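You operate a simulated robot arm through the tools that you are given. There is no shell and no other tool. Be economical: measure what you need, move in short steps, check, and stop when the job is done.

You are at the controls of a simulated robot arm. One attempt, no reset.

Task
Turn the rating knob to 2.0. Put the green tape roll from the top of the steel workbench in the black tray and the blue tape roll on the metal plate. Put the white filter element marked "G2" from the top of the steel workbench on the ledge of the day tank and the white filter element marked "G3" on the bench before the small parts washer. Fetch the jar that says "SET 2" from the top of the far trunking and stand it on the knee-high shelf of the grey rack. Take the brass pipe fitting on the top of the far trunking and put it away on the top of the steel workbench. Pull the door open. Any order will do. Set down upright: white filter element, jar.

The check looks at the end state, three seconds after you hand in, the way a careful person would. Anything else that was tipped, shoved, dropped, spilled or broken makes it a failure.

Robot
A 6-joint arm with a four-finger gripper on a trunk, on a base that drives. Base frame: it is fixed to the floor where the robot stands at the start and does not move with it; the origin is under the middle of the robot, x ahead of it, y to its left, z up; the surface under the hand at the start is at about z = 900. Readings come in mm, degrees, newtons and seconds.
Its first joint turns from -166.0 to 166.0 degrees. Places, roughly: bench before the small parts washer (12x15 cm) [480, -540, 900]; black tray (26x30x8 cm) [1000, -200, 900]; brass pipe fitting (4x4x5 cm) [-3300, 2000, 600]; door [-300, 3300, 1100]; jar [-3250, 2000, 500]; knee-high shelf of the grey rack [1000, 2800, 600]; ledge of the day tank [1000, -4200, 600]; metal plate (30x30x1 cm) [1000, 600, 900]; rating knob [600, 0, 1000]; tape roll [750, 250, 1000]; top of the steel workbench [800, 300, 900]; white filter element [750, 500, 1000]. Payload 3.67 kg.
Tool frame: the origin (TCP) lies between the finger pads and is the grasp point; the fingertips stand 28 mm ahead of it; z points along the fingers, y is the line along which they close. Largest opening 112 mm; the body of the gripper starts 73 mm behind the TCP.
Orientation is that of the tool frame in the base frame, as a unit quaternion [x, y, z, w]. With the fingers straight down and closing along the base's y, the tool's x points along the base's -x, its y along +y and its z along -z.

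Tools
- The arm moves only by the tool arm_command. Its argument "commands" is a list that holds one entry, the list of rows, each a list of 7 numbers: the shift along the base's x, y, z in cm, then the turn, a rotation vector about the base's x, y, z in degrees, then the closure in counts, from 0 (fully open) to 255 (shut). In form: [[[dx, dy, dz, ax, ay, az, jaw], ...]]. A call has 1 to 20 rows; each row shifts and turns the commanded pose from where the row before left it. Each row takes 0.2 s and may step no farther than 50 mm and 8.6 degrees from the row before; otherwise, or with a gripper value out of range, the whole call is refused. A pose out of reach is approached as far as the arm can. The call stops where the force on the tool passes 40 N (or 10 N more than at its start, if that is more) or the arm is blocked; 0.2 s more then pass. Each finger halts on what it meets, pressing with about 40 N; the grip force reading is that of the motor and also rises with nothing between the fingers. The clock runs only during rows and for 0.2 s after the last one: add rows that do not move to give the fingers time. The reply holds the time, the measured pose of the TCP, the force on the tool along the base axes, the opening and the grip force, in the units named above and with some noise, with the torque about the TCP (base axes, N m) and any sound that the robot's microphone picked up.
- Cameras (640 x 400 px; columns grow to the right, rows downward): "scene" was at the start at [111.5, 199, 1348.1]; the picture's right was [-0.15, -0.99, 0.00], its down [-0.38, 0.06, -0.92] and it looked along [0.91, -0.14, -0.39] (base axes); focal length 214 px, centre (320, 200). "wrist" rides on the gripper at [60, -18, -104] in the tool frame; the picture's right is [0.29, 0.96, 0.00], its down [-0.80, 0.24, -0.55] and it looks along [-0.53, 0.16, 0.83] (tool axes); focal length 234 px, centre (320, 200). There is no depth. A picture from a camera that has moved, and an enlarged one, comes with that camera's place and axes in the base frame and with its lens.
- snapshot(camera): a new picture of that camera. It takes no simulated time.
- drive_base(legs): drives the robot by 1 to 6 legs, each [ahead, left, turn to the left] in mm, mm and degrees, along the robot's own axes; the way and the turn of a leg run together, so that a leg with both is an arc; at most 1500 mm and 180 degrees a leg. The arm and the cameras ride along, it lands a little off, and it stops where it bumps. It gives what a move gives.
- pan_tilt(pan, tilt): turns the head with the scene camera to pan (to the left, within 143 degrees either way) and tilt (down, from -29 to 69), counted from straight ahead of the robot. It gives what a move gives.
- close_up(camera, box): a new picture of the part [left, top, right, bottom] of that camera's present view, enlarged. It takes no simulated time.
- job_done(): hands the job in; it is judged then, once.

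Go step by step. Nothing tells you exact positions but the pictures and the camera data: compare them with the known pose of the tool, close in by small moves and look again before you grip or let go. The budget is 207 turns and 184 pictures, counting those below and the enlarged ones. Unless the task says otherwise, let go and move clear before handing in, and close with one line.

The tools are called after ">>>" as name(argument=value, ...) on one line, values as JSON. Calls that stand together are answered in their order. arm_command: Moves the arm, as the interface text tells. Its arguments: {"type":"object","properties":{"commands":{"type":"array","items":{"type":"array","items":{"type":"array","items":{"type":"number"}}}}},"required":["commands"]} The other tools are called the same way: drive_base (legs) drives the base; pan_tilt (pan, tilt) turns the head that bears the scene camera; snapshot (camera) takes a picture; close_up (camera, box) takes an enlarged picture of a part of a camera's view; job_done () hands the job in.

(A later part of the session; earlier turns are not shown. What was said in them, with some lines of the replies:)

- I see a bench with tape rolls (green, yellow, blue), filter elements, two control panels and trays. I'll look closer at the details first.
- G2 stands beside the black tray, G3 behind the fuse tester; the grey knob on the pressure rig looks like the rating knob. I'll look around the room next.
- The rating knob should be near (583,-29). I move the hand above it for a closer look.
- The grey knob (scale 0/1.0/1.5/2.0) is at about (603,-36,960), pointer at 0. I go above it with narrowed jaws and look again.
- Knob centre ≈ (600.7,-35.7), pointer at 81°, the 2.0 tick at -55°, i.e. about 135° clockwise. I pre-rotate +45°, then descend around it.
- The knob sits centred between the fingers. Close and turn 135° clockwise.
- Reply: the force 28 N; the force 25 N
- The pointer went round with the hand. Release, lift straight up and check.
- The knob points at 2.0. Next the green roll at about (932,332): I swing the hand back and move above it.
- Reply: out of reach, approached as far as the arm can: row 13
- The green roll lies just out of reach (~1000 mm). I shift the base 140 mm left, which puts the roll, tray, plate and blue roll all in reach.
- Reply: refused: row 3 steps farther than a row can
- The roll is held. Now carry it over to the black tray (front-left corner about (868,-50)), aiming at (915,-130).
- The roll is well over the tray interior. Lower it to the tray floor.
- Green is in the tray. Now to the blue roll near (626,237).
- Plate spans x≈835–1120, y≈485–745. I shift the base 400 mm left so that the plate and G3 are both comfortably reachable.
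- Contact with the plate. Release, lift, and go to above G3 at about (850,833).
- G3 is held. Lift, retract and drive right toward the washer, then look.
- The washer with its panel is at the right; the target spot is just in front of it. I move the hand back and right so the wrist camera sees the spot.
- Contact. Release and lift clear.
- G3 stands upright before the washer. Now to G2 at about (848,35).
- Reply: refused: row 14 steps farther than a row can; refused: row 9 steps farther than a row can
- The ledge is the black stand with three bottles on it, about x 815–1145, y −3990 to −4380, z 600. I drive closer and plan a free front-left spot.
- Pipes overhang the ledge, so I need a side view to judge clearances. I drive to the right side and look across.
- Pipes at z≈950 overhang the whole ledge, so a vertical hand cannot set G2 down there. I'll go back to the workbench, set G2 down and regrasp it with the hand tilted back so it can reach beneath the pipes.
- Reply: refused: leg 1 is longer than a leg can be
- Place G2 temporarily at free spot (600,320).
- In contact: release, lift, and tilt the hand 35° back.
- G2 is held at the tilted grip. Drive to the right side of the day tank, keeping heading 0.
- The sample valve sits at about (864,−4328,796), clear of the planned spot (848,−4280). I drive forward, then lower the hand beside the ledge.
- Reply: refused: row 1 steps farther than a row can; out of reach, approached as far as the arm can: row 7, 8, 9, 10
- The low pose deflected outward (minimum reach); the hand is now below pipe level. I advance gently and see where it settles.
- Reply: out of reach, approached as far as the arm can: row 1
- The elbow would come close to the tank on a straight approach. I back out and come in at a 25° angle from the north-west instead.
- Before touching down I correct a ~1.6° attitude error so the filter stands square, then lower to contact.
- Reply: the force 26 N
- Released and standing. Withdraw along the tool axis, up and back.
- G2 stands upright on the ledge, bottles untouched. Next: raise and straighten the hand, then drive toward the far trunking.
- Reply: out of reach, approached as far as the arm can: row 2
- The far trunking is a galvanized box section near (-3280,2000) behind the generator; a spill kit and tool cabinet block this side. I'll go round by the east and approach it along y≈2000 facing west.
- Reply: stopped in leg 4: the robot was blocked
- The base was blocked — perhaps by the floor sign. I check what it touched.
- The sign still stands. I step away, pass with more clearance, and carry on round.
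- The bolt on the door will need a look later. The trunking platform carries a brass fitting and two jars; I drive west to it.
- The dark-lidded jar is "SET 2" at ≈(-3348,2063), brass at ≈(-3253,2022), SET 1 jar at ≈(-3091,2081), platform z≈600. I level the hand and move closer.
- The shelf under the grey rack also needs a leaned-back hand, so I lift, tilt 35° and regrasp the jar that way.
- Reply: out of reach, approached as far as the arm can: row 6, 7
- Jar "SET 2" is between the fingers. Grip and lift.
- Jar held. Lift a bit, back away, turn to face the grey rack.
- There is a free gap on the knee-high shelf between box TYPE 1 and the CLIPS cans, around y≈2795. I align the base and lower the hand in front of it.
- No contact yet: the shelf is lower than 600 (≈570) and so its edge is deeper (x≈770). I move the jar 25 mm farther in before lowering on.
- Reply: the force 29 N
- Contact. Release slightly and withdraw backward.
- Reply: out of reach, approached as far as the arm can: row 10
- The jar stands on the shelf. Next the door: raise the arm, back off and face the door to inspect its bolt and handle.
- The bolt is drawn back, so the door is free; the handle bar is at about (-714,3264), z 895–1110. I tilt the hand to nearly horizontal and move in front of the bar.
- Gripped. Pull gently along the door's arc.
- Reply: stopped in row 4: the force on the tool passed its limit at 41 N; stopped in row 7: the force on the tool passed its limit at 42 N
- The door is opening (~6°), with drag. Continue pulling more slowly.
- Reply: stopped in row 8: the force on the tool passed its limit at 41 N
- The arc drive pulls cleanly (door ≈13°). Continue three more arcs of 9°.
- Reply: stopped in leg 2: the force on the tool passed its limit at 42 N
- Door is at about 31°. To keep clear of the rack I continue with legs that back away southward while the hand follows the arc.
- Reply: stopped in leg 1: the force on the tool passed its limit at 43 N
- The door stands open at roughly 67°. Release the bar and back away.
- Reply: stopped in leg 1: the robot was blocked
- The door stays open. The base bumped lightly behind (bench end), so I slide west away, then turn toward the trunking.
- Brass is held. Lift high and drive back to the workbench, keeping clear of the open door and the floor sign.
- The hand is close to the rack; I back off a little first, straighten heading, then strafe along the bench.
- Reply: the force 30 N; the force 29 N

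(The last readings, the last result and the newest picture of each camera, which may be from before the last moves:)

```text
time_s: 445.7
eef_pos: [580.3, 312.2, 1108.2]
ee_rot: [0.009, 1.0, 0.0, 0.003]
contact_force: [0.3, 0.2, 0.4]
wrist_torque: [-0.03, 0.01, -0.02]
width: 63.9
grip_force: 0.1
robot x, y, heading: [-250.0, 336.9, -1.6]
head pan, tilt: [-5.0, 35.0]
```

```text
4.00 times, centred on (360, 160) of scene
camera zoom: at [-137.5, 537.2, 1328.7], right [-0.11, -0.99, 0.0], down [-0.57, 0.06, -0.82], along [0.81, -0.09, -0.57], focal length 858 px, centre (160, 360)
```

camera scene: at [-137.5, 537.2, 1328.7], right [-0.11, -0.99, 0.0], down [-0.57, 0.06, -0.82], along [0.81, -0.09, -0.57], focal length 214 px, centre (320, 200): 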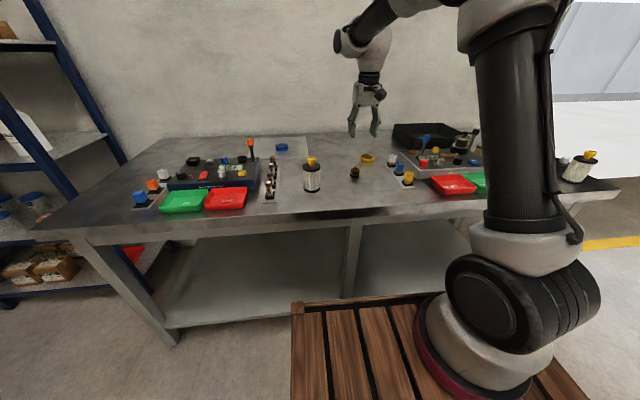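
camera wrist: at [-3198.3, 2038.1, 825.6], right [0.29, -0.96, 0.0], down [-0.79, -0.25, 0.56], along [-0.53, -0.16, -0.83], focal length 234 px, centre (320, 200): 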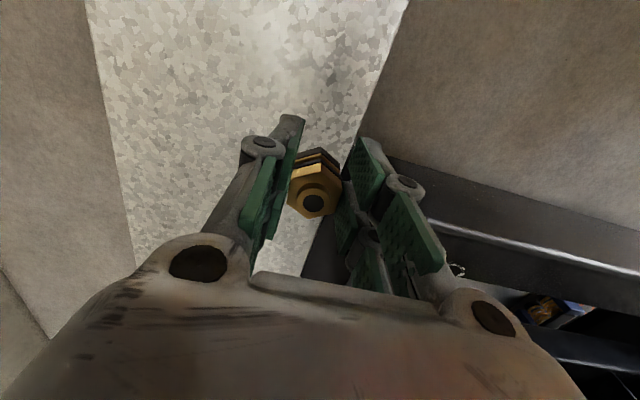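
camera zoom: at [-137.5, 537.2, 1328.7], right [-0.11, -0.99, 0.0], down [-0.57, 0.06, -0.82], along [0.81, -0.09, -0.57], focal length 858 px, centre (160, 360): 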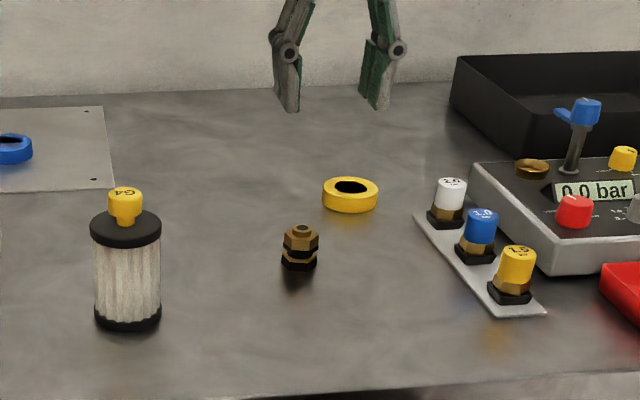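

The brass fitting stands on the bench. Final checks: knob, door and the area behind.

>>> close_up(camera="scene", box=[400, 140, 480, 190])

>>> pan_tilt(pan=100, tilt=15)

>>> snapshot(camera="scene")

>>> pan_tilt(pan=-50, tilt=30)

>>> snapshot(camera="scene")

```text
8.00 times, centred on (440, 165) of scene
camera zoom: at [-137.5, 537.2, 1328.7], right [-0.11, -0.99, 0.0], down [-0.57, 0.06, -0.82], along [0.81, -0.09, -0.57], focal length 1716 px, centre (-640, 480)
```

zoom: 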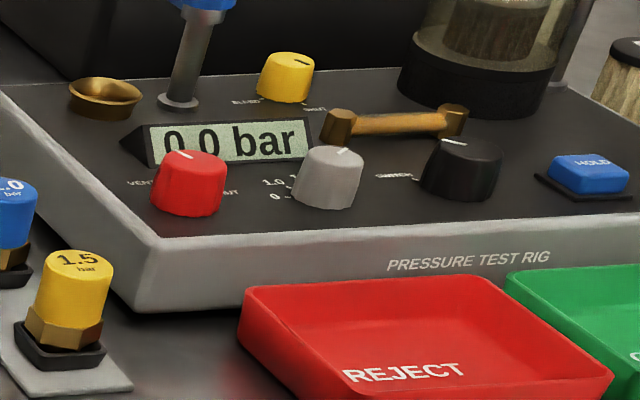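

```text
time_s: 447.5
eef_pos: [580.7, 311.2, 1109.2]
ee_rot: [0.009, 1.0, 0.001, 0.004]
contact_force: [0.0, -0.6, -0.1]
wrist_torque: [0.0, 0.0, -0.01]
width: 64.1
grip_force: 0.0
robot x, y, heading: [-248.9, 333.1, -1.2]
head pan, tilt: [100.0, 15.0]
```

```text
11 pictures are left
camera scene: at [-239.1, 639.4, 1360.7], right [0.99, 0.15, 0.0], down [0.04, -0.26, -0.97], along [-0.14, 0.96, -0.26], focal length 214 px, centre (320, 200)
```

scene: 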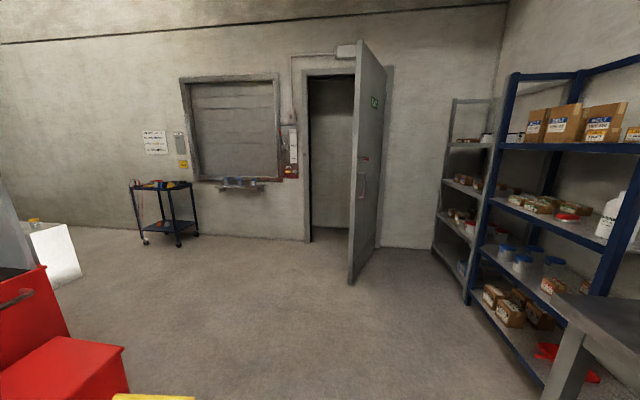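

```text
time_s: 449.9
eef_pos: [581.0, 310.0, 1109.1]
ee_rot: [0.009, 1.0, 0.0, 0.003]
contact_force: [-0.9, 0.0, -0.3]
wrist_torque: [-0.02, 0.04, -0.01]
width: 63.8
grip_force: 0.1
robot x, y, heading: [-253.0, 334.0, -1.5]
head pan, tilt: [-50.0, 30.0]
```

```text
10 pictures are left
camera scene: at [-168.7, 476.4, 1336.6], right [-0.78, -0.62, 0.0], down [-0.31, 0.39, -0.87], along [0.54, -0.68, -0.5], focal length 214 px, centre (320, 200)
```

scene: 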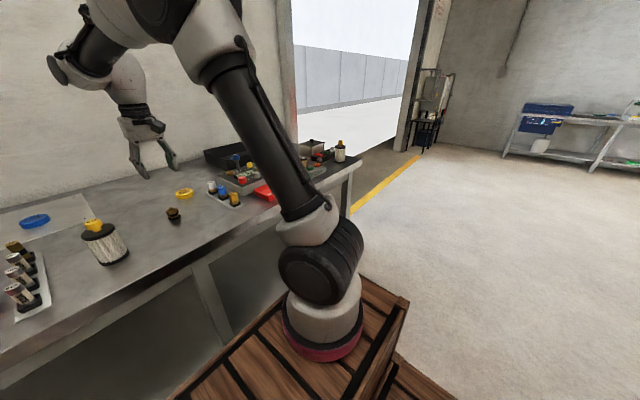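

Everything is as required: the knob is at 2.0, the rolls, filters, jar and fitting are placed, and the door stands open. The hand is clear, so I'm handing in.

>>> job_done()

```text
The job is handed in.
```

The job is handed in with every item done. The base was blocked twice while driving, once near the floor sign and once near the end of the bench. The sign still stood afterwards and I saw nothing out of place on the bench.
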